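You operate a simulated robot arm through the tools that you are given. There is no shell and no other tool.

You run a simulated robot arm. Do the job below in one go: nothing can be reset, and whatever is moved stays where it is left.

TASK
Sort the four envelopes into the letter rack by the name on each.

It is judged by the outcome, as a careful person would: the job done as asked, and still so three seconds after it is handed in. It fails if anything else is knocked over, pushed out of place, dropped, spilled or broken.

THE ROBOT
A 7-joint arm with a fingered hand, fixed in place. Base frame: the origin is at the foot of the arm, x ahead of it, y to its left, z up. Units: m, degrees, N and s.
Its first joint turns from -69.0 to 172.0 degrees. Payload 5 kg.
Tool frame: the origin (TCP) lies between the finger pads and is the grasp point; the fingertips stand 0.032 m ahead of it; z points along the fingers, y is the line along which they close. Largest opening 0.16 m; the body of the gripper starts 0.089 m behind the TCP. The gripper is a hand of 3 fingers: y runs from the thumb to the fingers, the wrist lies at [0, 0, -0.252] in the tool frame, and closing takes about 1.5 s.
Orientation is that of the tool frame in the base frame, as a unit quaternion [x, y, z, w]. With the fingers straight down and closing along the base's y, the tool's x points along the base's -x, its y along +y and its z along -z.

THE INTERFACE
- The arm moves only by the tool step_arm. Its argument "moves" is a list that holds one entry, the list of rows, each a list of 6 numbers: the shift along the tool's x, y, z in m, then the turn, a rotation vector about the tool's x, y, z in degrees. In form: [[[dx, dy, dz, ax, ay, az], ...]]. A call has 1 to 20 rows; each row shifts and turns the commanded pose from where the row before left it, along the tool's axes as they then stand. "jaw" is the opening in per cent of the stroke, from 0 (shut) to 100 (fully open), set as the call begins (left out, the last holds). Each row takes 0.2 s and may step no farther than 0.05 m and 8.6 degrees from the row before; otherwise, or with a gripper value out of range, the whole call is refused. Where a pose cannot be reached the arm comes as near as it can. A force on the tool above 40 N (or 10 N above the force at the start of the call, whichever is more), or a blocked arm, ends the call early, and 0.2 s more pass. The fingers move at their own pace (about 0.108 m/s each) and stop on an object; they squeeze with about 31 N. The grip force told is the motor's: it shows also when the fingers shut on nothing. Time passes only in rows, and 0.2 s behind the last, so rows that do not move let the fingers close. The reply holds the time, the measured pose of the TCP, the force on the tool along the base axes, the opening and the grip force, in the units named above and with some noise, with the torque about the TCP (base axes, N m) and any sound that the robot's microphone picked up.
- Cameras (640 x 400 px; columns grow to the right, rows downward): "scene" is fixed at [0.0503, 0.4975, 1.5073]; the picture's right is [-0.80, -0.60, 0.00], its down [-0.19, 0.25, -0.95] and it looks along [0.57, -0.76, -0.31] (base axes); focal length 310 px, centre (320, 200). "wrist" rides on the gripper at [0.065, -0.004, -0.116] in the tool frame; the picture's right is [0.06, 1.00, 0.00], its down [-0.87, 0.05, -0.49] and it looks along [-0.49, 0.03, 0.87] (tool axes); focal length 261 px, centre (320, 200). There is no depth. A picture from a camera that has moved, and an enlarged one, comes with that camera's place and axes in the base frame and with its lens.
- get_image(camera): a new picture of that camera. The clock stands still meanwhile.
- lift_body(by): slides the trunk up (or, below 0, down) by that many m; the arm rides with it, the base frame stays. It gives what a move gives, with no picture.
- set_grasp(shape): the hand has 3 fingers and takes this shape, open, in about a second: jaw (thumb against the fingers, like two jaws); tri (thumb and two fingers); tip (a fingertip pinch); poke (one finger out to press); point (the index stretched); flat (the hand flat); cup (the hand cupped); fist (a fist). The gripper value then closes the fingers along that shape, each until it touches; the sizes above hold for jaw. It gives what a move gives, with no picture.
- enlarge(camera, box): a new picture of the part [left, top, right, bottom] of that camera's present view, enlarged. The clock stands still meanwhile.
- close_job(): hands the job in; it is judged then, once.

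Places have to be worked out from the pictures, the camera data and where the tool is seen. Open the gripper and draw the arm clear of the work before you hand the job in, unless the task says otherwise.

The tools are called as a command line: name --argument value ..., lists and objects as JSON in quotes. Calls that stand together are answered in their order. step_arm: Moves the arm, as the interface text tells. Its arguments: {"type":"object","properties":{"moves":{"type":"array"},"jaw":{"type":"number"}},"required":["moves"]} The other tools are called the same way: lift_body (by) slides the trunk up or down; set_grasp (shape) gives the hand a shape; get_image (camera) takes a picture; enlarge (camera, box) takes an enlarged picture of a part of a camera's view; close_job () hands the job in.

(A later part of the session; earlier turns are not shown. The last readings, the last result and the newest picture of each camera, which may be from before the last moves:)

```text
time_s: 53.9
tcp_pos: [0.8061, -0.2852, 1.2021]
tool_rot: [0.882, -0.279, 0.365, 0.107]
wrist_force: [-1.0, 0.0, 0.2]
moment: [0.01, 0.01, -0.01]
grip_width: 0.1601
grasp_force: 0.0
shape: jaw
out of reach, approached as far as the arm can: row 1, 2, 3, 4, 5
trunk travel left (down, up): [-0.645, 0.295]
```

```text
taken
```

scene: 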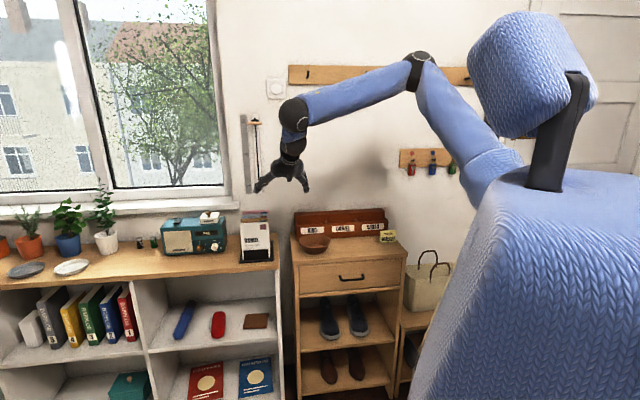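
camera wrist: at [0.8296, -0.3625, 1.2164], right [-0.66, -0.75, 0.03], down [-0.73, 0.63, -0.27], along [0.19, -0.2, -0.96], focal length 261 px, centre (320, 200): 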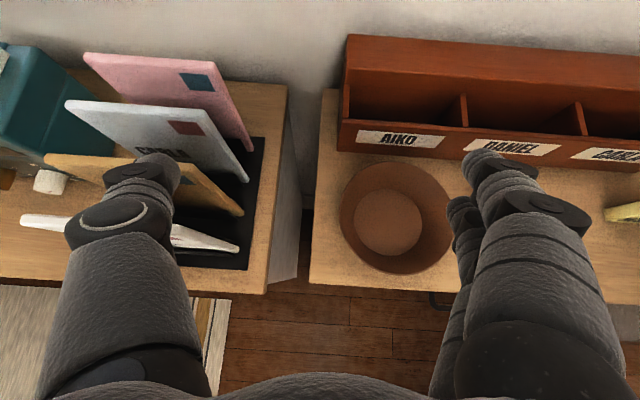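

Now the shoulder is visible: the elbow is swung far out to the right and the forearm points left, so the wrist has to bend right almost to its stop. To bring the elbow into line I stretch the arm out radially (heading ≈-13°) high above the shelf.

step_arm --moves '[[[0, 0, 0, 4.95, 0, -4.95], [0, 0, 0, 4.95, 0, -4.95], [0, 0, 0, 4.95, 0, -4.95], [0.0267, -0.0165, 0.022, 0, 0, 0], [0.0267, -0.0165, 0.022, 0, 0, 0], [0.0267, -0.0165, 0.022, 0, 0, 0], [0.0267, -0.0165, 0.022, 0, 0, 0], [0.0267, -0.0165, 0.022, 0, 0, 0], [0.0267, -0.0165, 0.022, 0, 0, 0], [0, 0, 0, 0, 0, 0]]]'

get_image --camera "scene"

```text
time_s: 56.1
tcp_pos: [1.0294, -0.2439, 1.228]
tool_rot: [0.915, -0.116, 0.383, 0.046]
wrist_force: [-1.7, 0.1, 0.2]
moment: [-0.01, -0.02, -0.03]
grip_width: 0.1599
grasp_force: 0.1
shape: jaw
out of reach, approached as far as the arm can: row 9
trunk travel left (down, up): [-0.645, 0.295]
```

```text
taken
```

scene: 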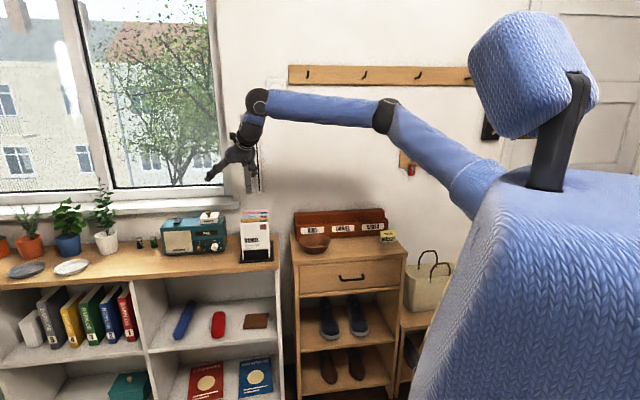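

The stretched pose is reached with the wrist at about (0.855,-0.20,1.405). From here I yaw the hand right about the wrist to heading -45°, still at z≈1.23 above everything.

step_arm --moves '[[[0, 0.0121, 0, -2.76, 0, 2.76], [0, 0.0121, 0, -2.76, 0, 2.76], [0, 0.0121, 0, -2.76, 0, 2.76], [0, 0.0121, 0, -2.76, 0, 2.76], [0, 0.0121, 0, -2.76, 0, 2.76], [0, 0.0121, 0, -2.76, 0, 2.76], [0, 0.0121, 0, -2.76, 0, 2.76], [0, 0.0121, 0, -2.76, 0, 2.76], [0, 0, 0, 0, 0, 0]]]'

get_image --camera "scene"

get_image --camera "wrist"

```text
time_s: 58.1
tcp_pos: [0.9552, -0.393, 1.2075]
tool_rot: [0.852, -0.357, 0.355, 0.142]
wrist_force: [0.5, -0.4, -0.8]
moment: [-0.03, 0.03, 0.01]
grip_width: 0.1599
grasp_force: 0.2
shape: jaw
out of reach, approached as far as the arm can: row 1, 2, 3, 4, 5, 6, 7, 8
trunk travel left (down, up): [-0.645, 0.295]
```

```text
taken
```

scene: 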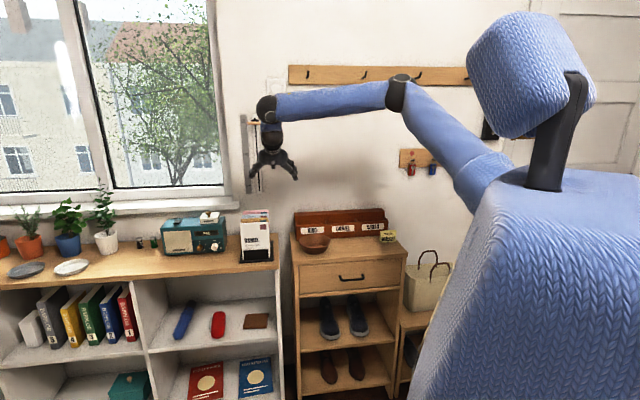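

```text
taken
camera wrist: at [0.9313, -0.3664, 1.337], right [-0.68, -0.74, 0.03], down [-0.71, 0.65, -0.27], along [0.18, -0.2, -0.96], focal length 261 px, centre (320, 200)
```

wrist: 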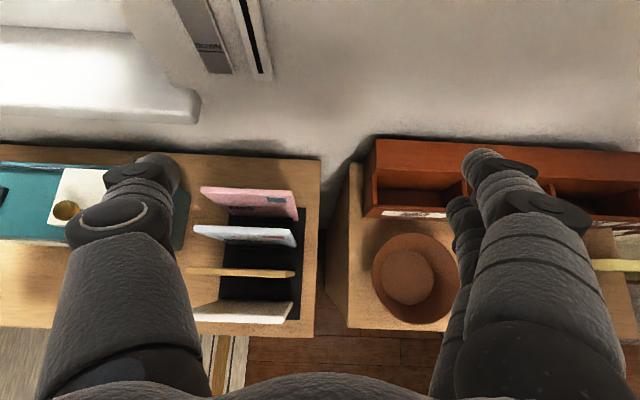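

Progress: heading -45° with w≈0.40 reached, and the camera gives a good top view of the holder. Pushing left always slid the hand down, so I raise the trunk by another 0.2 m and lower the hand relative to it while moving left.

lift_body --by 0.2

step_arm --moves '[[[-0.032, -0.0145, 0.0106, 0, 0, 0], [-0.032, -0.0145, 0.0106, 0, 0, 0], [-0.032, -0.0145, 0.0106, 0, 0, 0], [-0.032, -0.0145, 0.0106, 0, 0, 0], [-0.032, -0.0145, 0.0106, 0, 0, 0], [-0.032, -0.0145, 0.0106, 0, 0, 0], [0, 0, 0, 0, 0, 0]]]'

get_image --camera "scene"

get_image --camera "wrist"

```text
time_s: 60.2
tcp_pos: [0.9544, -0.3918, 1.4079]
tool_rot: [0.852, -0.358, 0.355, 0.143]
wrist_force: [0.4, -0.5, 0.0]
moment: [0.02, 0.02, 0.01]
grip_width: 0.1601
grasp_force: 0.0
shape: jaw
trunk travel left (down, up): [-0.845, 0.095]
```

```text
time_s: 61.8
tcp_pos: [0.9148, -0.3518, 1.2338]
tool_rot: [0.853, -0.355, 0.356, 0.14]
wrist_force: [-0.9, -0.4, -0.2]
moment: [0.02, 0.01, 0.03]
grip_width: 0.16
grasp_force: 0.1
shape: jaw
out of reach, approached as far as the arm can: row 1, 2, 3, 4, 5, 6
trunk travel left (down, up): [-0.845, 0.095]
```

```text
taken
```

scene: 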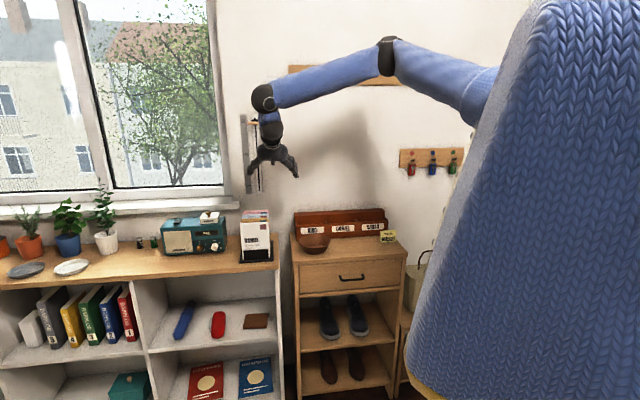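

```text
taken
camera wrist: at [0.8919, -0.3257, 1.3632], right [-0.67, -0.74, 0.03], down [-0.72, 0.64, -0.27], along [0.18, -0.2, -0.96], focal length 261 px, centre (320, 200)
```

wrist: 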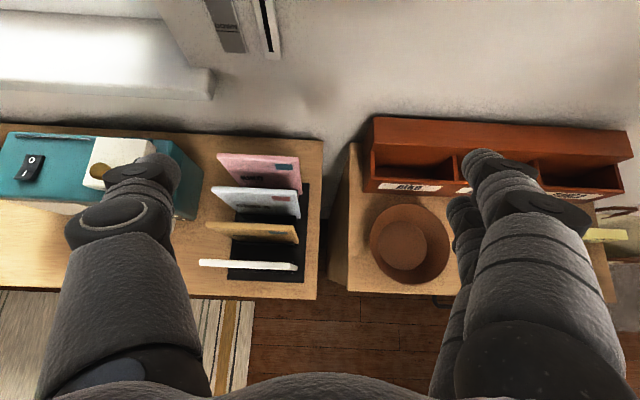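

Improving: the reachable angle grows as the hand gets lower relative to the shoulder. I use the last 0.09 m of trunk travel and lower the hand to about z=1.13, again pushing left.

lift_body --by 0.09

step_arm --moves '[[[-0.025, -0.018, 0.022, 0, 0, 0], [-0.025, -0.018, 0.022, 0, 0, 0], [-0.025, -0.018, 0.022, 0, 0, 0], [-0.025, -0.018, 0.022, 0, 0, 0], [-0.025, -0.018, 0.022, 0, 0, 0], [0, 0, 0, 0, 0, 0]]]'

get_image --camera "wrist"

```text
time_s: 63.1
tcp_pos: [0.916, -0.3514, 1.3242]
tool_rot: [0.853, -0.356, 0.356, 0.14]
wrist_force: [-0.8, -0.3, 0.3]
moment: [-0.01, 0.0, -0.01]
grip_width: 0.16
grasp_force: 0.0
shape: jaw
trunk travel left (down, up): [-0.935, 0.005]
```

```text
time_s: 64.5
tcp_pos: [0.903, -0.3856, 1.2421]
tool_rot: [0.853, -0.355, 0.356, 0.138]
wrist_force: [0.3, 0.6, -0.1]
moment: [0.02, -0.03, 0.0]
grip_width: 0.1601
grasp_force: 0.1
shape: jaw
out of reach, approached as far as the arm can: row 1, 2, 3, 4, 5
trunk travel left (down, up): [-0.935, 0.005]
```

```text
taken
camera wrist: at [0.8787, -0.3602, 1.3733], right [-0.67, -0.74, 0.03], down [-0.72, 0.64, -0.27], along [0.18, -0.2, -0.96], focal length 261 px, centre (320, 200)
```

wrist: 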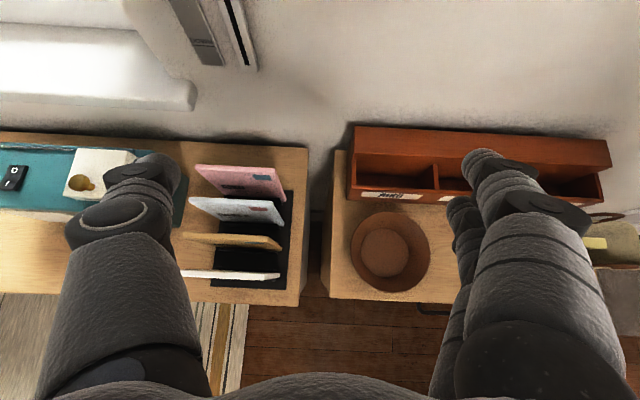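

With heading exactly -45° the hand won't reach w=0.484. Gripping with the hand yawed ~10° off the envelope normal is well within friction, and the same offset works at the rack. I lower the trunk 0.1 m (hand to z≈1.14, still above the 1.03 tops), then yaw left 10° and move to above the white envelope.

lift_body --by -0.1

step_arm --moves '[[[0.012, -0.01, -0.03, 2.4, 0, -2.4], [0.012, -0.02, -0.03, 2.4, 0, -2.4], [0, -0.03, 0, 2.2, 0, -2.2], [0, -0.03, 0, 0, 0, 0], [0, -0.03, 0, 0, 0, 0], [0, 0, 0, 0, 0, 0]]]'

get_image --camera "wrist"

```text
time_s: 65.8
tcp_pos: [0.9024, -0.3858, 1.1433]
tool_rot: [0.853, -0.356, 0.355, 0.138]
wrist_force: [0.3, 0.5, 0.2]
moment: [-0.05, 0.0, -0.01]
grip_width: 0.16
grasp_force: 0.0
shape: jaw
trunk travel left (down, up): [-0.835, 0.105]
```

```text
time_s: 67.2
tcp_pos: [0.9343, -0.3126, 1.2148]
tool_rot: [0.881, -0.28, 0.367, 0.106]
wrist_force: [-0.8, 0.1, 0.0]
moment: [0.0, -0.05, -0.03]
grip_width: 0.16
grasp_force: 0.2
shape: jaw
out of reach, approached as far as the arm can: row 4, 5
trunk travel left (down, up): [-0.835, 0.105]
```

```text
taken
camera wrist: at [0.9063, -0.2914, 1.3452], right [-0.53, -0.85, 0.02], down [-0.82, 0.51, -0.27], along [0.21, -0.16, -0.96], focal length 261 px, centre (320, 200)
```

wrist: 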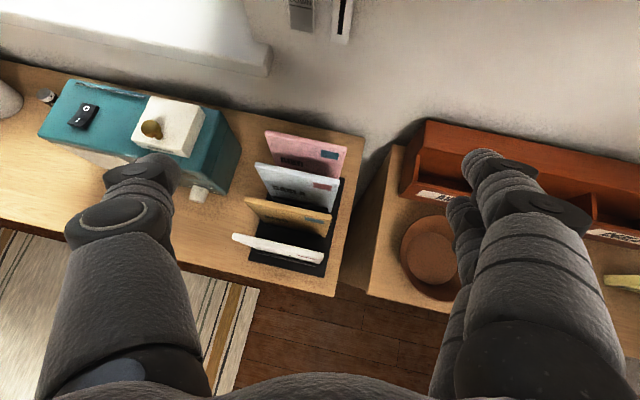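

The hand is over the holder at (0.934,-0.313,1.215), heading -34°. I enlarge this clear view to recompute the envelope positions precisely.

enlarge --camera "wrist" --box '[180, 110, 400, 310]'

```text
2.00 times, centred on (290, 210) of wrist
camera zoom: at [0.9063, -0.2914, 1.3452], right [-0.53, -0.85, 0.02], down [-0.82, 0.51, -0.27], along [0.21, -0.16, -0.96], focal length 521 px, centre (380, 180)
```

zoom: 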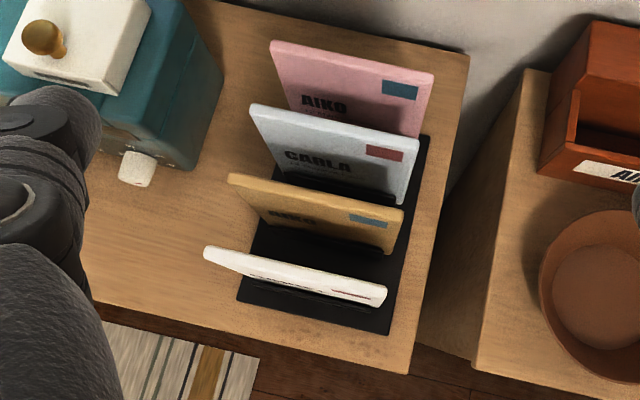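

Positions are now firm: tops at z≈1.03, w 0.428–0.540 (centre 0.484), n = 0.866 (white), 0.913, 0.956 and 1.010. The wrist itself seems limited to about -13° azimuth, so a steeper hand (75° down), which brings the wrist farther out, and a yaw offset of ~20° should reach the white one. I try that, staying above it.

step_arm --moves '[[[0, 0, 0, 3.2, 0, -3.2], [0, 0, 0, 3.2, 0, -3.2], [0, 0, 0, 0, -7.5, 0], [0, 0, 0, 0, -7.5, 0], [0, 0, 0, 0, -7.5, 0], [0, 0, 0, 0, -7.5, 0], [-0.0073, -0.0157, 0.02, 0, 0, 0], [-0.0073, -0.0157, 0.02, 0, 0, 0], [-0.0073, -0.0157, 0.02, 0, 0, 0], [0, 0, 0, 0, 0, 0]]]'

get_image --camera "wrist"

get_image --camera "scene"

```text
time_s: 69.4
tcp_pos: [0.9248, -0.2864, 1.1633]
tool_rot: [0.966, -0.222, 0.131, 0.019]
wrist_force: [-0.7, 0.2, -0.1]
moment: [-0.01, -0.01, 0.0]
grip_width: 0.16
grasp_force: 0.1
shape: jaw
out of reach, approached as far as the arm can: row 8, 9
trunk travel left (down, up): [-0.835, 0.105]
```

```text
taken
camera wrist: at [0.9537, -0.3004, 1.2942], right [-0.38, -0.93, -0.01], down [-0.9, 0.37, 0.24], along [-0.22, 0.1, -0.97], focal length 261 px, centre (320, 200)
```

wrist: 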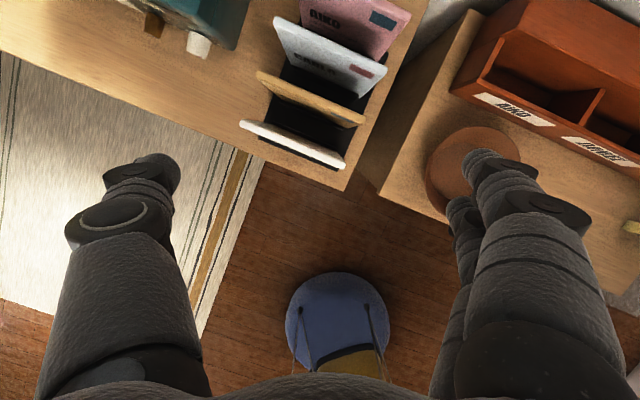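

```text
taken
```

scene: 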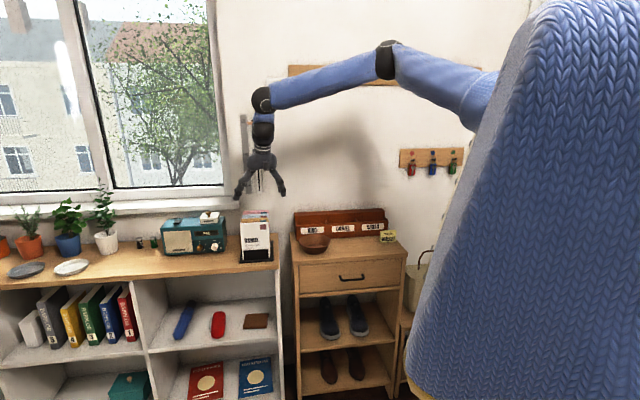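

It is now at n=0.857, w=0.451, z=1.163, only the last rows limited; about 3.3 cm more left is needed. I try going lower and left together, which has helped before, stopping at z≈1.10.

step_arm --moves '[[[0, -0.012, 0.02, 0, 0, 0], [0.0, -0.012, 0.02, 0, 0, 0], [0.0, -0.012, 0.02, 0, 0, 0], [0, 0, 0, 0, 0, 0]]]'

```text
time_s: 70.4
tcp_pos: [0.9142, -0.2944, 1.1277]
tool_rot: [0.966, -0.223, 0.132, 0.02]
wrist_force: [0.3, -0.6, 0.2]
moment: [0.0, 0.0, 0.02]
grip_width: 0.1602
grasp_force: 0.1
shape: jaw
out of reach, approached as far as the arm can: row 1, 2, 3
trunk travel left (down, up): [-0.835, 0.105]
```

Lower relative height is worse here. Instead I raise the hand 0.1 m, then lower the trunk 0.15 m, then push left again.

step_arm --moves '[[[0, 0, -0.033, 0, 0, 0], [0.0, 0, -0.033, 0, 0, 0], [0.0, 0, -0.034, 0, 0, 0], [0, 0, 0, 0, 0, 0]]]'

lift_body --by -0.12

step_arm --moves '[[[0.01, -0.015, -0.01, 0, 0, 0], [0.01, -0.015, -0.01, 0, 0, 0], [0.01, -0.015, 0.0, 0, 0, 0], [0.0, -0.015, 0.0, 0, 0, 0], [0, 0, 0, 0, 0, 0]]]'

```text
time_s: 71.4
tcp_pos: [0.8896, -0.2831, 1.2228]
tool_rot: [0.966, -0.222, 0.13, 0.02]
wrist_force: [-0.1, -0.6, -0.2]
moment: [0.01, 0.02, 0.0]
grip_width: 0.1599
grasp_force: 0.1
shape: jaw
trunk travel left (down, up): [-0.835, 0.105]
```

```text
time_s: 72.9
tcp_pos: [0.8902, -0.2831, 1.1032]
tool_rot: [0.966, -0.223, 0.131, 0.02]
wrist_force: [0.4, -0.8, -0.3]
moment: [0.04, 0.01, -0.02]
grip_width: 0.16
grasp_force: 0.0
shape: jaw
trunk travel left (down, up): [-0.715, 0.225]
```

```text
time_s: 74.1
tcp_pos: [0.919, -0.2555, 1.1295]
tool_rot: [0.966, -0.222, 0.131, 0.019]
wrist_force: [0.6, 0.6, -0.1]
moment: [0.03, 0.01, -0.02]
grip_width: 0.1601
grasp_force: 0.2
shape: jaw
out of reach, approached as far as the arm can: row 3, 4
trunk travel left (down, up): [-0.715, 0.225]
```

Better: w=0.469. I repeat: up, trunk down another 0.12 m, push left and slightly forward.

step_arm --moves '[[[0, 0, -0.033, 0, 0, 0], [0.0, 0, -0.033, 0, 0, 0], [0.0, 0, -0.034, 0, 0, 0], [0, 0, 0, 0, 0, 0]]]'

lift_body --by -0.12

step_arm --moves '[[[0.015, -0.008, -0.005, 0, 0, 0], [0.015, -0.008, -0.005, 0, 0, 0], [0.015, -0.008, 0.0, 0, 0, 0], [0.01, -0.008, 0.0, 0, 0, 0], [0, 0, 0, 0, 0, 0]]]'

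get_image --camera "scene"

```text
time_s: 75.1
tcp_pos: [0.8936, -0.2483, 1.2292]
tool_rot: [0.966, -0.223, 0.131, 0.02]
wrist_force: [0.7, -0.1, -0.3]
moment: [-0.03, 0.02, -0.01]
grip_width: 0.1602
grasp_force: 0.0
shape: jaw
trunk travel left (down, up): [-0.715, 0.225]
```

```text
time_s: 76.6
tcp_pos: [0.8929, -0.2469, 1.1113]
tool_rot: [0.966, -0.222, 0.132, 0.019]
wrist_force: [0.0, 0.2, -0.4]
moment: [0.03, -0.02, 0.01]
grip_width: 0.16
grasp_force: 0.1
shape: jaw
trunk travel left (down, up): [-0.595, 0.345]
```

```text
time_s: 77.8
tcp_pos: [0.9206, -0.2712, 1.1206]
tool_rot: [0.966, -0.221, 0.134, 0.016]
wrist_force: [0.2, -0.5, 0.2]
moment: [0.03, 0.02, -0.02]
grip_width: 0.16
grasp_force: 0.1
shape: jaw
out of reach, approached as far as the arm can: row 1, 2, 3, 4
trunk travel left (down, up): [-0.595, 0.345]
```

```text
taken
```

scene: 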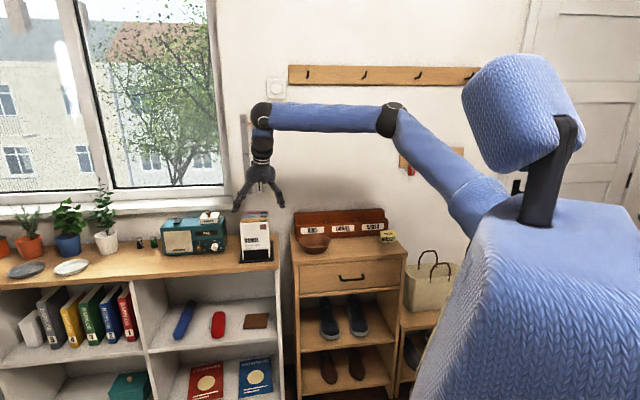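

The best trunk height for this is around 0.11–0.12 m below the start. I go back there and approach white's position (n≈0.862, w≈0.476) from above along the tool axis. A slightly off-centre grip is acceptable, as the open fingers still straddle it.

step_arm --moves '[[[0, 0, -0.04, 0, 0, 0], [0.0, 0, -0.04, 0, 0, 0], [0, 0, 0, 0, 0, 0]]]'

lift_body --by 0.12

step_arm --moves '[[[0, -0.0012, 0.029, 0, 0, 0], [0, -0.0012, 0.029, 0, 0, 0], [0, -0.0012, 0.029, 0, 0, 0], [0, -0.0012, 0.029, 0, 0, 0], [0, -0.0012, 0.029, 0, 0, 0], [0, -0.0012, 0.029, 0, 0, 0], [0, 0, 0, 0, 0, 0]]]'

get_image --camera "wrist"

get_image --camera "scene"

```text
time_s: 78.6
tcp_pos: [0.8854, -0.275, 1.1886]
tool_rot: [0.966, -0.222, 0.132, 0.016]
wrist_force: [-0.2, 1.0, -1.7]
moment: [-0.01, 0.01, 0.0]
grip_width: 0.16
grasp_force: 0.1
shape: jaw
out of reach, approached as far as the arm can: row 1, 2
trunk travel left (down, up): [-0.595, 0.345]
```

```text
time_s: 80.1
tcp_pos: [0.886, -0.2762, 1.3088]
tool_rot: [0.966, -0.222, 0.133, 0.015]
wrist_force: [-0.1, 0.0, 0.6]
moment: [-0.01, 0.05, 0.0]
grip_width: 0.1602
grasp_force: 0.1
shape: jaw
trunk travel left (down, up): [-0.715, 0.225]
```

```text
time_s: 81.7
tcp_pos: [0.9339, -0.2813, 1.1429]
tool_rot: [0.966, -0.221, 0.134, 0.015]
wrist_force: [-0.1, 0.9, -1.0]
moment: [0.05, 0.05, 0.02]
grip_width: 0.1602
grasp_force: 0.0
shape: jaw
trunk travel left (down, up): [-0.715, 0.225]
```

```text
taken
camera wrist: at [0.9631, -0.2949, 1.274], right [-0.38, -0.93, -0.01], down [-0.9, 0.36, 0.24], along [-0.22, 0.1, -0.97], focal length 261 px, centre (320, 200)
```

wrist: 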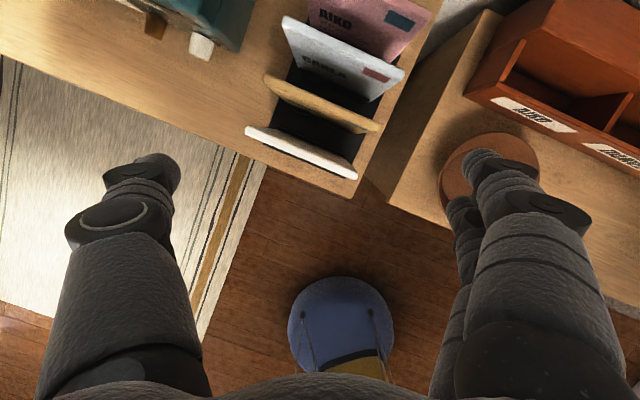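

```text
taken
```

scene: 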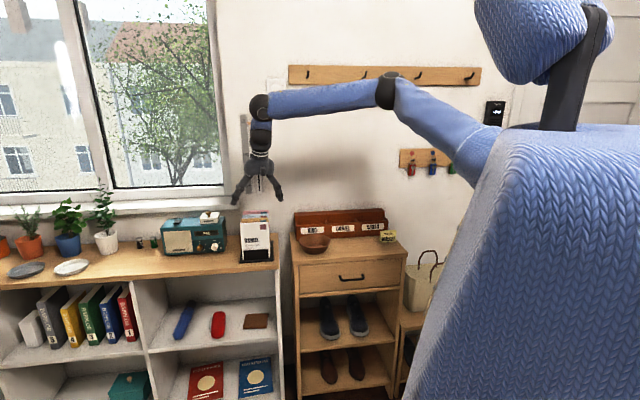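

Everything was reachable this time: n=0.859, w=0.4615, z=1.143. And I can use the trunk itself to descend straight down with the arm frozen. First I nudge about 1.7 cm left.

step_arm --moves '[[[0.005, -0.007, 0.001, 0, 0, 0], [0.005, -0.007, 0.001, 0, 0, 0], [0, 0, 0, 0, 0, 0]]]'

```text
time_s: 82.5
tcp_pos: [0.945, -0.2781, 1.1439]
tool_rot: [0.966, -0.221, 0.134, 0.014]
wrist_force: [0.2, -0.3, -0.1]
moment: [0.0, 0.01, -0.06]
grip_width: 0.1601
grasp_force: 0.1
shape: jaw
out of reach, approached as far as the arm can: row 2
trunk travel left (down, up): [-0.715, 0.225]
```

At this steep pitch a 24° yaw offset would put the pads out of the envelope's plane, so the edge grip doesn't work for white. A better option is to pinch the faces near the right part of the top edge, with the closing line along the wall normal and the hand tilted 30° within the envelope plane (wrist to the right), which keeps the wrist well inside reach. I raise the trunk 0.06 m and rotate the hand to that orientation.

lift_body --by 0.06

step_arm --moves '[[[0, 0, 0, 0.923, -2.049, 7.897], [0, 0, 0, 0.923, -2.049, 7.897], [0, 0, 0, 0.923, -2.049, 7.897], [0, 0, 0, 0.923, -2.049, 7.897], [0, 0, 0, 0.923, -2.049, 7.897], [0, 0, 0, 0.923, -2.049, 7.897], [0, 0, 0, 0.923, -2.049, 7.897], [0, 0, 0, 0.923, -2.049, 7.897], [0, 0, 0, 0.923, -2.049, 7.897], [0, 0, 0, 0.923, -2.049, 7.897], [0, 0, 0, 0.923, -2.049, 7.897], [0, 0, 0, 0.923, -2.049, 7.897], [0, 0, 0, 0.923, -2.049, 7.897], [0, 0, 0, 0.923, -2.049, 7.897], [0, 0, 0, 0, 0, 0]]]'

get_image --camera "wrist"

get_image --camera "scene"

```text
time_s: 83.5
tcp_pos: [0.945, -0.2762, 1.2027]
tool_rot: [0.966, -0.222, 0.134, 0.014]
wrist_force: [1.3, 0.1, -0.2]
moment: [-0.01, 0.01, 0.01]
grip_width: 0.1598
grasp_force: 0.0
shape: jaw
trunk travel left (down, up): [-0.775, 0.165]
```

```text
time_s: 86.7
tcp_pos: [0.9471, -0.2756, 1.2037]
tool_rot: [-0.368, 0.893, 0.099, 0.241]
wrist_force: [0.4, -0.3, 0.6]
moment: [-0.05, 0.01, 0.0]
grip_width: 0.1602
grasp_force: 0.0
shape: jaw
trunk travel left (down, up): [-0.775, 0.165]
```

```text
taken
camera wrist: at [0.8673, -0.3602, 1.2737], right [-0.74, 0.67, -0.03], down [0.32, 0.4, 0.86], along [0.59, 0.63, -0.51], focal length 261 px, centre (320, 200)
```

wrist: 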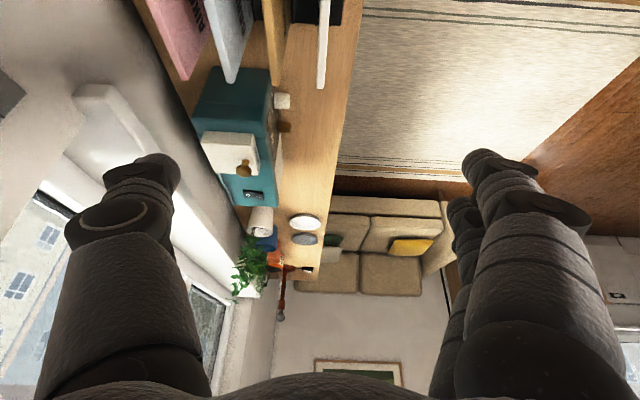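

```text
taken
```

scene: 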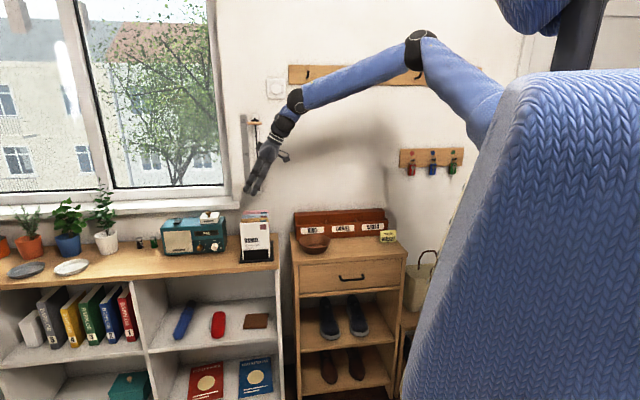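

The orientation is reached exactly, without any limit. I enlarge the view along the envelopes to check their n-alignment with the hand's centre plane.

enlarge --camera "wrist" --box '[140, 0, 400, 160]'

```text
2.46 times, centred on (270, 80) of wrist
camera zoom: at [0.8673, -0.3602, 1.2737], right [-0.74, 0.67, -0.03], down [0.32, 0.4, 0.86], along [0.59, 0.63, -0.51], focal length 642 px, centre (443, 495)
```

zoom: 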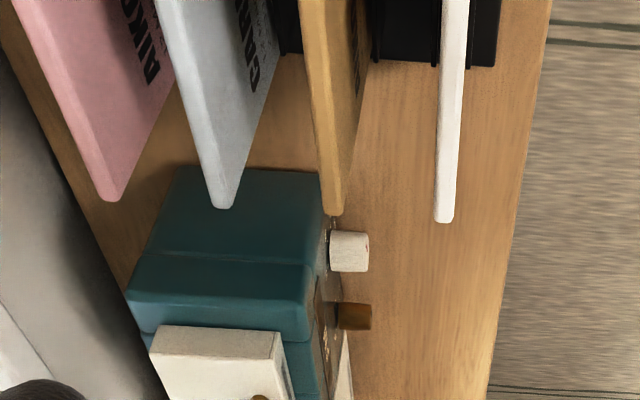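

White's plane is at n≈0.8657 (8 mm thick), the others at 0.9136, 0.9626 and 1.0114. I close the hand to about 22% (≈35 mm) so the thumb fits between white and tan, align n and w (0.866, 0.468), and look.

step_arm --jaw 22 --moves '[[[0.003, -0.001, 0, 0, 0, 0], [0.003, 0, 0, 0, 0, 0], [0, 0, 0, 0, 0, 0], [0, 0, 0, 0, 0, 0], [0, 0, 0, 0, 0, 0], [0, 0, 0, 0, 0, 0]]]'

get_image --camera "wrist"

enlarge --camera "scene" --box '[210, 120, 330, 270]'

```text
time_s: 88.1
tcp_pos: [0.9412, -0.2808, 1.2013]
tool_rot: [-0.368, 0.893, 0.098, 0.239]
wrist_force: [0.7, -0.3, 0.5]
moment: [0.06, -0.01, 0.02]
grip_width: 0.0357
grasp_force: 0.0
shape: jaw
trunk travel left (down, up): [-0.775, 0.165]
```

```text
taken
camera wrist: at [0.8645, -0.3654, 1.2706], right [-0.74, 0.67, -0.03], down [0.32, 0.4, 0.86], along [0.59, 0.63, -0.51], focal length 261 px, centre (320, 200)
```

wrist: 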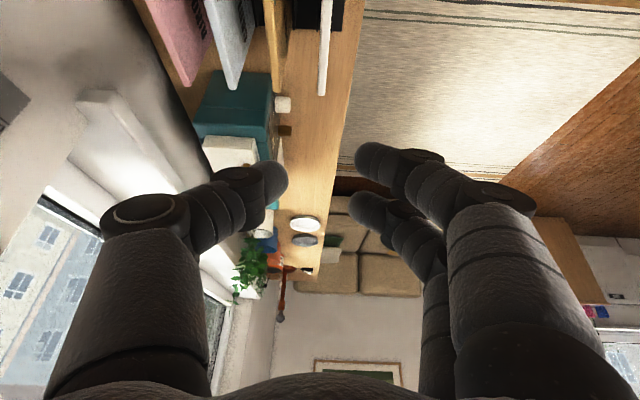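

```text
2.67 times, centred on (270, 195) of scene
camera zoom: at [0.0503, 0.4975, 1.5073], right [-0.8, -0.6, 0.0], down [-0.19, 0.25, -0.95], along [0.57, -0.76, -0.31], focal length 828 px, centre (453, 213)
```

zoom: 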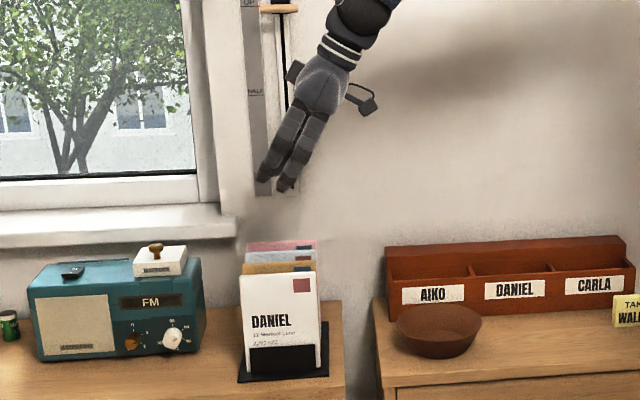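

At this opening the distal segments hook inward and the knuckles bulge out, so I'll use a fingertip-deep pinch. An 18° lean of the hand toward the wall lifts the thumb clear of the tan envelope and also helps reach at the rack. I set that orientation (25° in-plane tilt, 18° lean), close to 16%, and centre the tips over white's plane.

step_arm --jaw 16 --moves '[[[0.0022, 0.0054, -0.0013, 0, 0, 0], [0, 0, 0, 5.28, 1.7, -2.84], [0, 0, 0, 5.28, 1.7, -2.84], [0, 0, 0, 5.28, 1.7, -2.84], [0, 0, 0, 0, 0, 0]]]'

get_image --camera "wrist"

```text
time_s: 89.3
tcp_pos: [0.9345, -0.2809, 1.2009]
tool_rot: [-0.401, 0.878, -0.06, 0.255]
wrist_force: [-0.6, -0.7, 0.0]
moment: [0.0, 0.03, 0.0]
grip_width: 0.0259
grasp_force: 0.0
shape: jaw
trunk travel left (down, up): [-0.775, 0.165]
```

```text
taken
camera wrist: at [0.8443, -0.3428, 1.2782], right [-0.71, 0.62, -0.33], down [0.2, 0.63, 0.75], along [0.68, 0.47, -0.56], focal length 261 px, centre (320, 200)
```

wrist: 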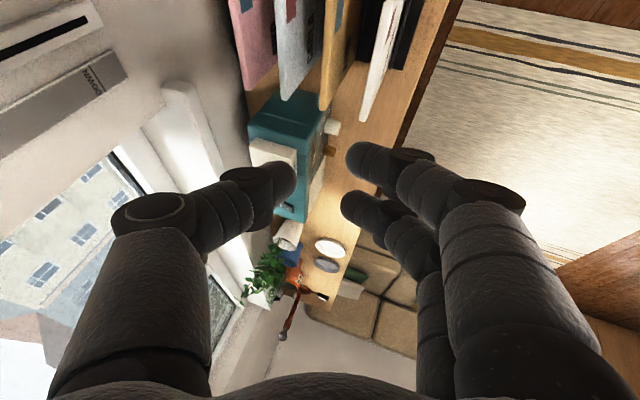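

Tips are symmetric about the TCP (±14 mm at ~21 mm ahead), with TCP at n=0.859, w=0.462. I lower by the trunk 0.13 m and check visually before the last bit.

lift_body --by -0.13

get_image --camera "wrist"

enlarge --camera "scene" --box '[210, 150, 330, 270]'

```text
time_s: 90.9
tcp_pos: [0.935, -0.2789, 1.0712]
tool_rot: [-0.401, 0.878, -0.059, 0.255]
wrist_force: [-0.2, -0.1, 0.1]
moment: [0.01, 0.03, 0.01]
grip_width: 0.0258
grasp_force: 0.0
shape: jaw
trunk travel left (down, up): [-0.645, 0.295]
```

```text
taken
camera wrist: at [0.8444, -0.3427, 1.1485], right [-0.71, 0.62, -0.33], down [0.2, 0.63, 0.75], along [0.68, 0.47, -0.56], focal length 261 px, centre (320, 200)
```

wrist: 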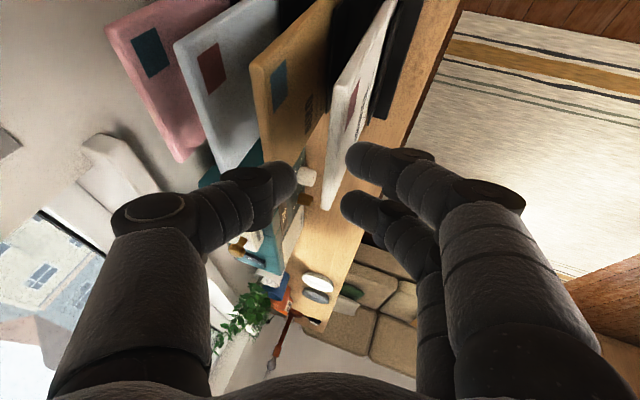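

```text
3.33 times, centred on (270, 210) of scene
camera zoom: at [0.0503, 0.4975, 1.5073], right [-0.8, -0.6, 0.0], down [-0.19, 0.25, -0.95], along [0.57, -0.76, -0.31], focal length 1034 px, centre (487, 167)
```

zoom: 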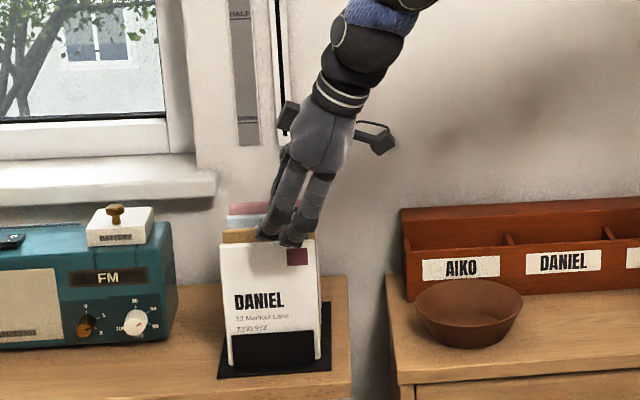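

White's top edge lies between thumb and fingers, and the geometry says it moves to mid-plane as I descend. I go down the last 0.035 m.

lift_body --by -0.035

get_image --camera "wrist"

enlarge --camera "scene" --box '[220, 180, 310, 270]'

```text
time_s: 91.7
tcp_pos: [0.9362, -0.2795, 1.037]
tool_rot: [-0.401, 0.878, -0.061, 0.255]
wrist_force: [-0.1, 0.4, 1.4]
moment: [-0.01, -0.03, 0.03]
grip_width: 0.026
grasp_force: 0.0
shape: jaw
trunk travel left (down, up): [-0.61, 0.33]
```

```text
taken
camera wrist: at [0.8443, -0.3426, 1.1137], right [-0.71, 0.62, -0.33], down [0.2, 0.63, 0.75], along [0.68, 0.47, -0.56], focal length 261 px, centre (320, 200)
```

wrist: 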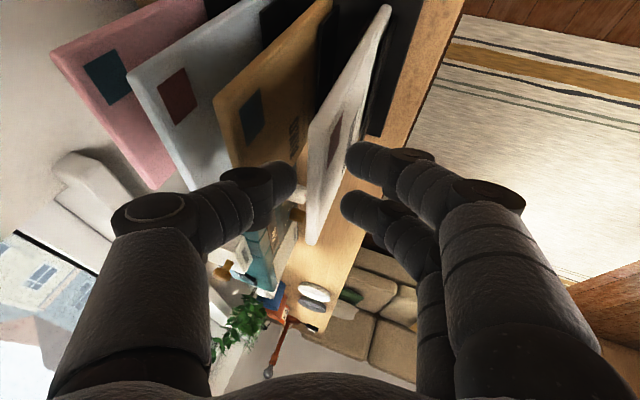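

```text
4.44 times, centred on (265, 225) of scene
camera zoom: at [0.0503, 0.4975, 1.5073], right [-0.8, -0.6, 0.0], down [-0.19, 0.25, -0.95], along [0.57, -0.76, -0.31], focal length 1379 px, centre (564, 89)
```

zoom: 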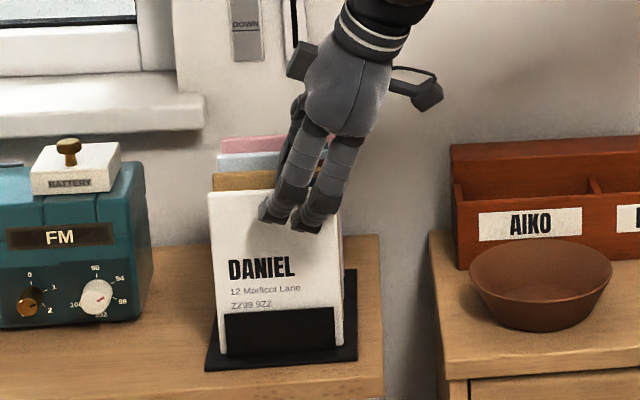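

The fingers are in front of white and the thumb behind it, with no contact force. Now I close to grip.

step_arm --jaw 0 --moves '[[[0, 0, 0, 0, 0, 0], [0, 0, 0, 0, 0, 0], [0, 0, 0, 0, 0, 0], [0, 0, 0, 0, 0, 0], [0, 0, 0, 0, 0, 0], [0, 0, 0, 0, 0, 0]]]'

get_image --camera "wrist"

enlarge --camera "scene" --box '[220, 180, 310, 270]'

```text
time_s: 93.1
tcp_pos: [0.9355, -0.2792, 1.0369]
tool_rot: [-0.401, 0.878, -0.06, 0.255]
wrist_force: [-1.4, 0.2, -0.3]
moment: [0.16, 0.15, 0.01]
grip_width: 0.006
grasp_force: 31.0
shape: jaw
trunk travel left (down, up): [-0.61, 0.33]
```

```text
taken
camera wrist: at [0.8445, -0.3428, 1.1132], right [-0.71, 0.62, -0.33], down [0.2, 0.63, 0.75], along [0.68, 0.47, -0.56], focal length 261 px, centre (320, 200)
```

wrist: 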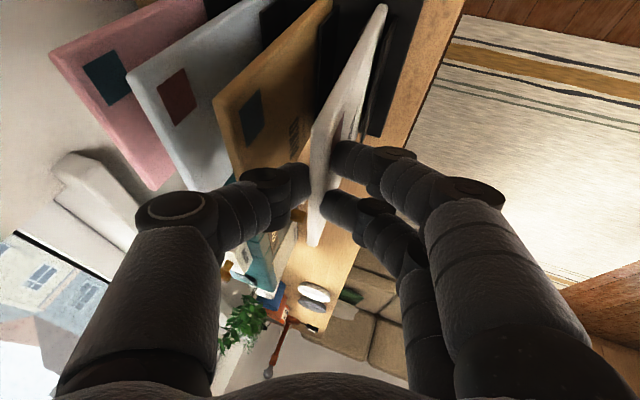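

```text
4.44 times, centred on (265, 225) of scene
camera zoom: at [0.0503, 0.4975, 1.5073], right [-0.8, -0.6, 0.0], down [-0.19, 0.25, -0.95], along [0.57, -0.76, -0.31], focal length 1379 px, centre (564, 89)
```

zoom: 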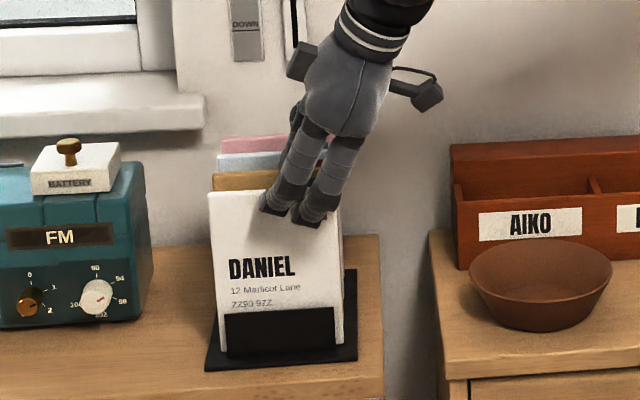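

Gripped: 6 mm and 31 N. I lift straight up with the trunk by 0.16 m.

lift_body --by 0.16

get_image --camera "wrist"

enlarge --camera "scene" --box '[200, 140, 400, 270]'

```text
time_s: 94.9
tcp_pos: [0.936, -0.2803, 1.195]
tool_rot: [-0.401, 0.878, -0.06, 0.255]
wrist_force: [0.8, 0.1, -0.3]
moment: [-0.02, 0.01, -0.01]
grip_width: 0.0058
grasp_force: 30.6
shape: jaw
trunk travel left (down, up): [-0.77, 0.17]
```

```text
taken
camera wrist: at [0.8447, -0.343, 1.2729], right [-0.71, 0.62, -0.33], down [0.2, 0.63, 0.75], along [0.68, 0.47, -0.56], focal length 261 px, centre (320, 200)
```

wrist: 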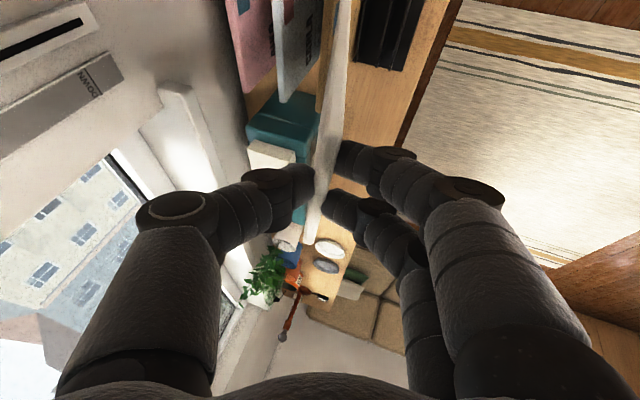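

```text
3.08 times, centred on (300, 205) of scene
camera zoom: at [0.0503, 0.4975, 1.5073], right [-0.8, -0.6, 0.0], down [-0.19, 0.25, -0.95], along [0.57, -0.76, -0.31], focal length 955 px, centre (382, 185)
```

zoom: 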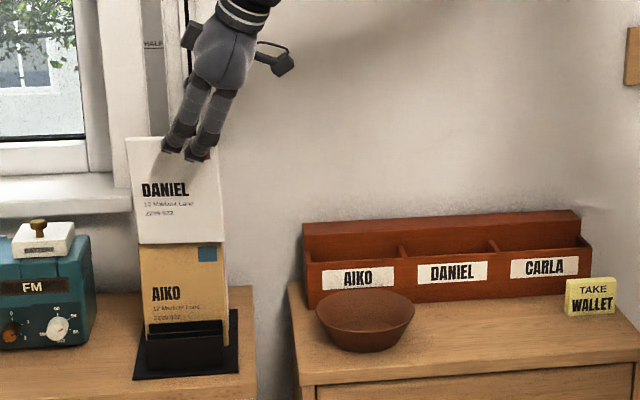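

Lifted cleanly; the scene confirms the tan envelope is AIKO. The white one has aligned itself with the fingers (leaning 18°, bottom toward the wall), which still fits the 0.045 m slot. I raise a little more, then carry it right and in over the DANIEL slot.

lift_body --by 0.03

step_arm --moves '[[[0.0181, 0, -0.0085, 0, 0, 0], [0.0181, 0, -0.0085, 0, 0, 0], [0.0181, 0, -0.0085, 0, 0, 0], [0.0181, 0, -0.0085, 0, 0, 0], [0.0181, 0, -0.0085, 0, 0, 0], [0.0181, 0, -0.0085, 0, 0, 0], [0.0181, 0, -0.0085, 0, 0, 0], [0.0181, 0, -0.0085, 0, 0, 0], [0.02005, -0.01225, -0.00495, 0, 0, 0], [0.02005, -0.01225, -0.00495, 0, 0, 0], [0.02005, -0.01225, -0.00495, 0, 0, 0], [0.02005, -0.01225, -0.00495, 0, 0, 0], [0.02005, -0.01225, -0.00495, 0, 0, 0], [0.02005, -0.01225, -0.00495, 0, 0, 0], [0.02005, -0.01225, -0.00495, 0, 0, 0], [0.02005, -0.01225, -0.00495, 0, 0, 0]]]'

enlarge --camera "scene" --box '[220, 120, 420, 270]'

get_image --camera "wrist"

```text
time_s: 95.7
tcp_pos: [0.9342, -0.2809, 1.2255]
tool_rot: [-0.401, 0.878, -0.06, 0.254]
wrist_force: [0.3, 0.7, -0.1]
moment: [0.0, 0.04, -0.02]
grip_width: 0.0058
grasp_force: 30.9
shape: jaw
trunk travel left (down, up): [-0.8, 0.14]
```

```text
time_s: 99.1
tcp_pos: [0.7786, -0.5814, 1.2294]
tool_rot: [-0.402, 0.878, -0.059, 0.254]
wrist_force: [0.0, -0.2, -0.7]
moment: [0.01, 0.0, 0.02]
grip_width: 0.006
grasp_force: 31.0
shape: jaw
trunk travel left (down, up): [-0.8, 0.14]
```

```text
2.67 times, centred on (320, 195) of scene
camera zoom: at [0.0503, 0.4975, 1.5073], right [-0.8, -0.6, 0.0], down [-0.19, 0.25, -0.95], along [0.57, -0.76, -0.31], focal length 828 px, centre (320, 213)
```

zoom: 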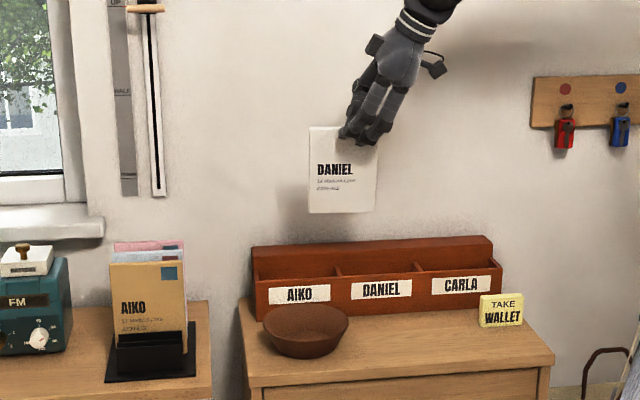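

```text
taken
camera wrist: at [0.6892, -0.6439, 1.3067], right [-0.71, 0.62, -0.33], down [0.2, 0.63, 0.76], along [0.68, 0.47, -0.56], focal length 261 px, centre (320, 200)
```

wrist: 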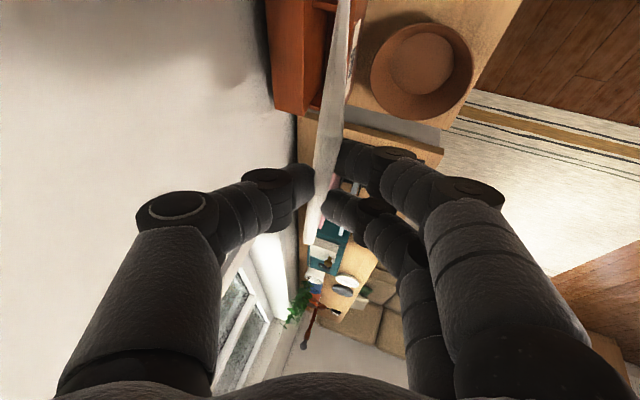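

The carry goes smoothly with no limits. The remaining shift is 4 more such rows, to w≈0.060, n≈1.014 (envelope centre over DANIEL).

step_arm --moves '[[[0.0197, -0.0123, -0.0048, 0, 0, 0], [0.0197, -0.0123, -0.0048, 0, 0, 0], [0.0197, -0.0123, -0.0048, 0, 0, 0], [0.0197, -0.0123, -0.0048, 0, 0, 0], [0, 0, 0, 0, 0, 0]]]'

get_image --camera "wrist"

enlarge --camera "scene" --box '[270, 130, 420, 260]'

```text
time_s: 100.3
tcp_pos: [0.764, -0.6735, 1.2283]
tool_rot: [-0.401, 0.878, -0.06, 0.254]
wrist_force: [0.2, -0.5, -0.1]
moment: [-0.03, 0.03, -0.02]
grip_width: 0.0058
grasp_force: 31.0
shape: jaw
trunk travel left (down, up): [-0.8, 0.14]
```

```text
taken
camera wrist: at [0.6723, -0.7362, 1.305], right [-0.71, 0.62, -0.33], down [0.2, 0.63, 0.75], along [0.68, 0.47, -0.56], focal length 261 px, centre (320, 200)
```

wrist: 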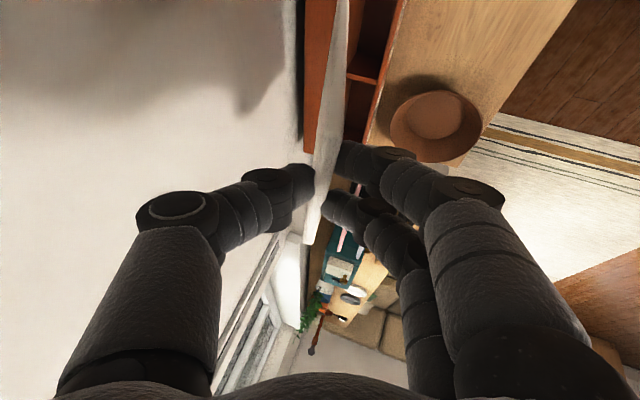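

```text
3.08 times, centred on (345, 195) of scene
camera zoom: at [0.0503, 0.4975, 1.5073], right [-0.8, -0.6, 0.0], down [-0.19, 0.25, -0.95], along [0.57, -0.76, -0.31], focal length 955 px, centre (243, 215)
```

zoom: 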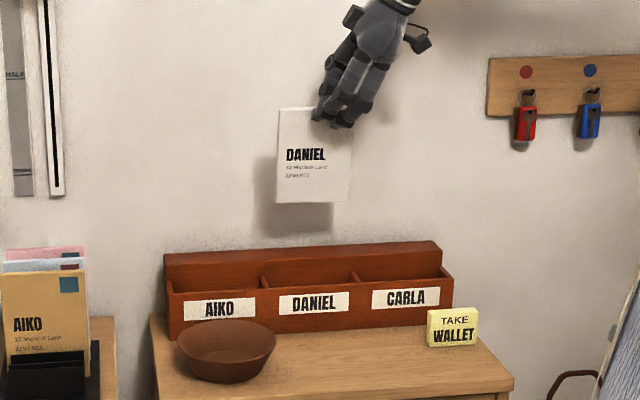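

I measure the slot below from this wrist view before going down.

enlarge --camera "wrist" --box '[280, 0, 440, 160]'

```text
2.50 times, centred on (360, 80) of wrist
camera zoom: at [0.6723, -0.7362, 1.305], right [-0.71, 0.62, -0.33], down [0.2, 0.63, 0.75], along [0.68, 0.47, -0.56], focal length 652 px, centre (220, 500)
```

zoom: 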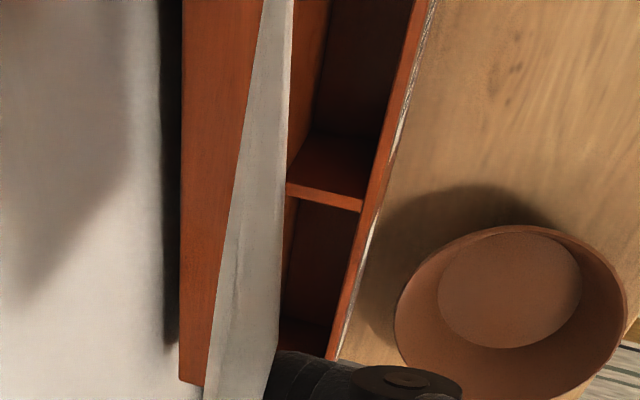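

Slot measured: front panel inner face n≈1.026, back ≈1.074, lip z≈0.95, floor ≈0.88. The envelope's bottom is at n≈1.068, so I shift it 6 mm back, then lower 0.10 m by trunk to just above the lip.

step_arm --moves '[[[-0.0008, 0.0057, -0.0017, 0, 0, 0], [0, 0, 0, 0, 0, 0]]]'

lift_body --by -0.1

enlarge --camera "scene" --box '[270, 150, 420, 260]'

enlarge --camera "wrist" --box '[240, 0, 480, 200]'

```text
time_s: 100.9
tcp_pos: [0.7595, -0.6696, 1.2282]
tool_rot: [-0.401, 0.878, -0.059, 0.255]
wrist_force: [0.7, -0.2, 0.8]
moment: [0.02, 0.03, -0.01]
grip_width: 0.0057
grasp_force: 30.4
shape: jaw
trunk travel left (down, up): [-0.8, 0.14]
```

```text
time_s: 102.2
tcp_pos: [0.7584, -0.6696, 1.1293]
tool_rot: [-0.401, 0.878, -0.059, 0.255]
wrist_force: [0.3, -0.6, -0.4]
moment: [0.02, 0.03, 0.01]
grip_width: 0.006
grasp_force: 30.7
shape: jaw
trunk travel left (down, up): [-0.7, 0.24]
```

```text
3.64 times, centred on (345, 205) of scene
camera zoom: at [0.0503, 0.4975, 1.5073], right [-0.8, -0.6, 0.0], down [-0.19, 0.25, -0.95], along [0.57, -0.76, -0.31], focal length 1128 px, centre (229, 182)
```

zoom: 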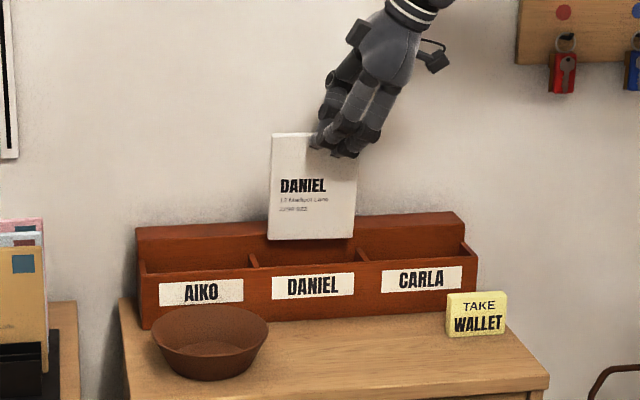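

```text
2.00 times, centred on (360, 100) of wrist
camera zoom: at [0.6675, -0.7327, 1.2058], right [-0.71, 0.62, -0.33], down [0.2, 0.63, 0.75], along [0.68, 0.47, -0.56], focal length 521 px, centre (240, 400)
```

zoom: 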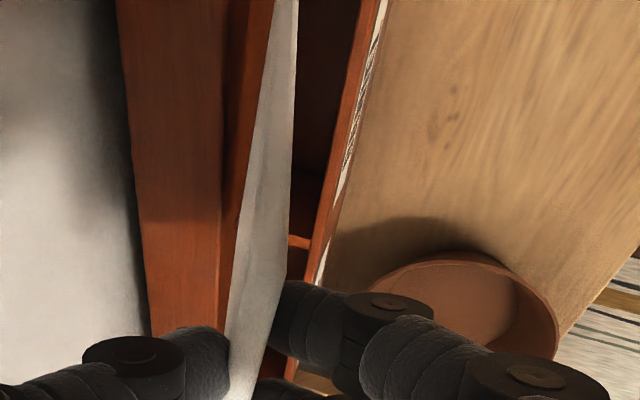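

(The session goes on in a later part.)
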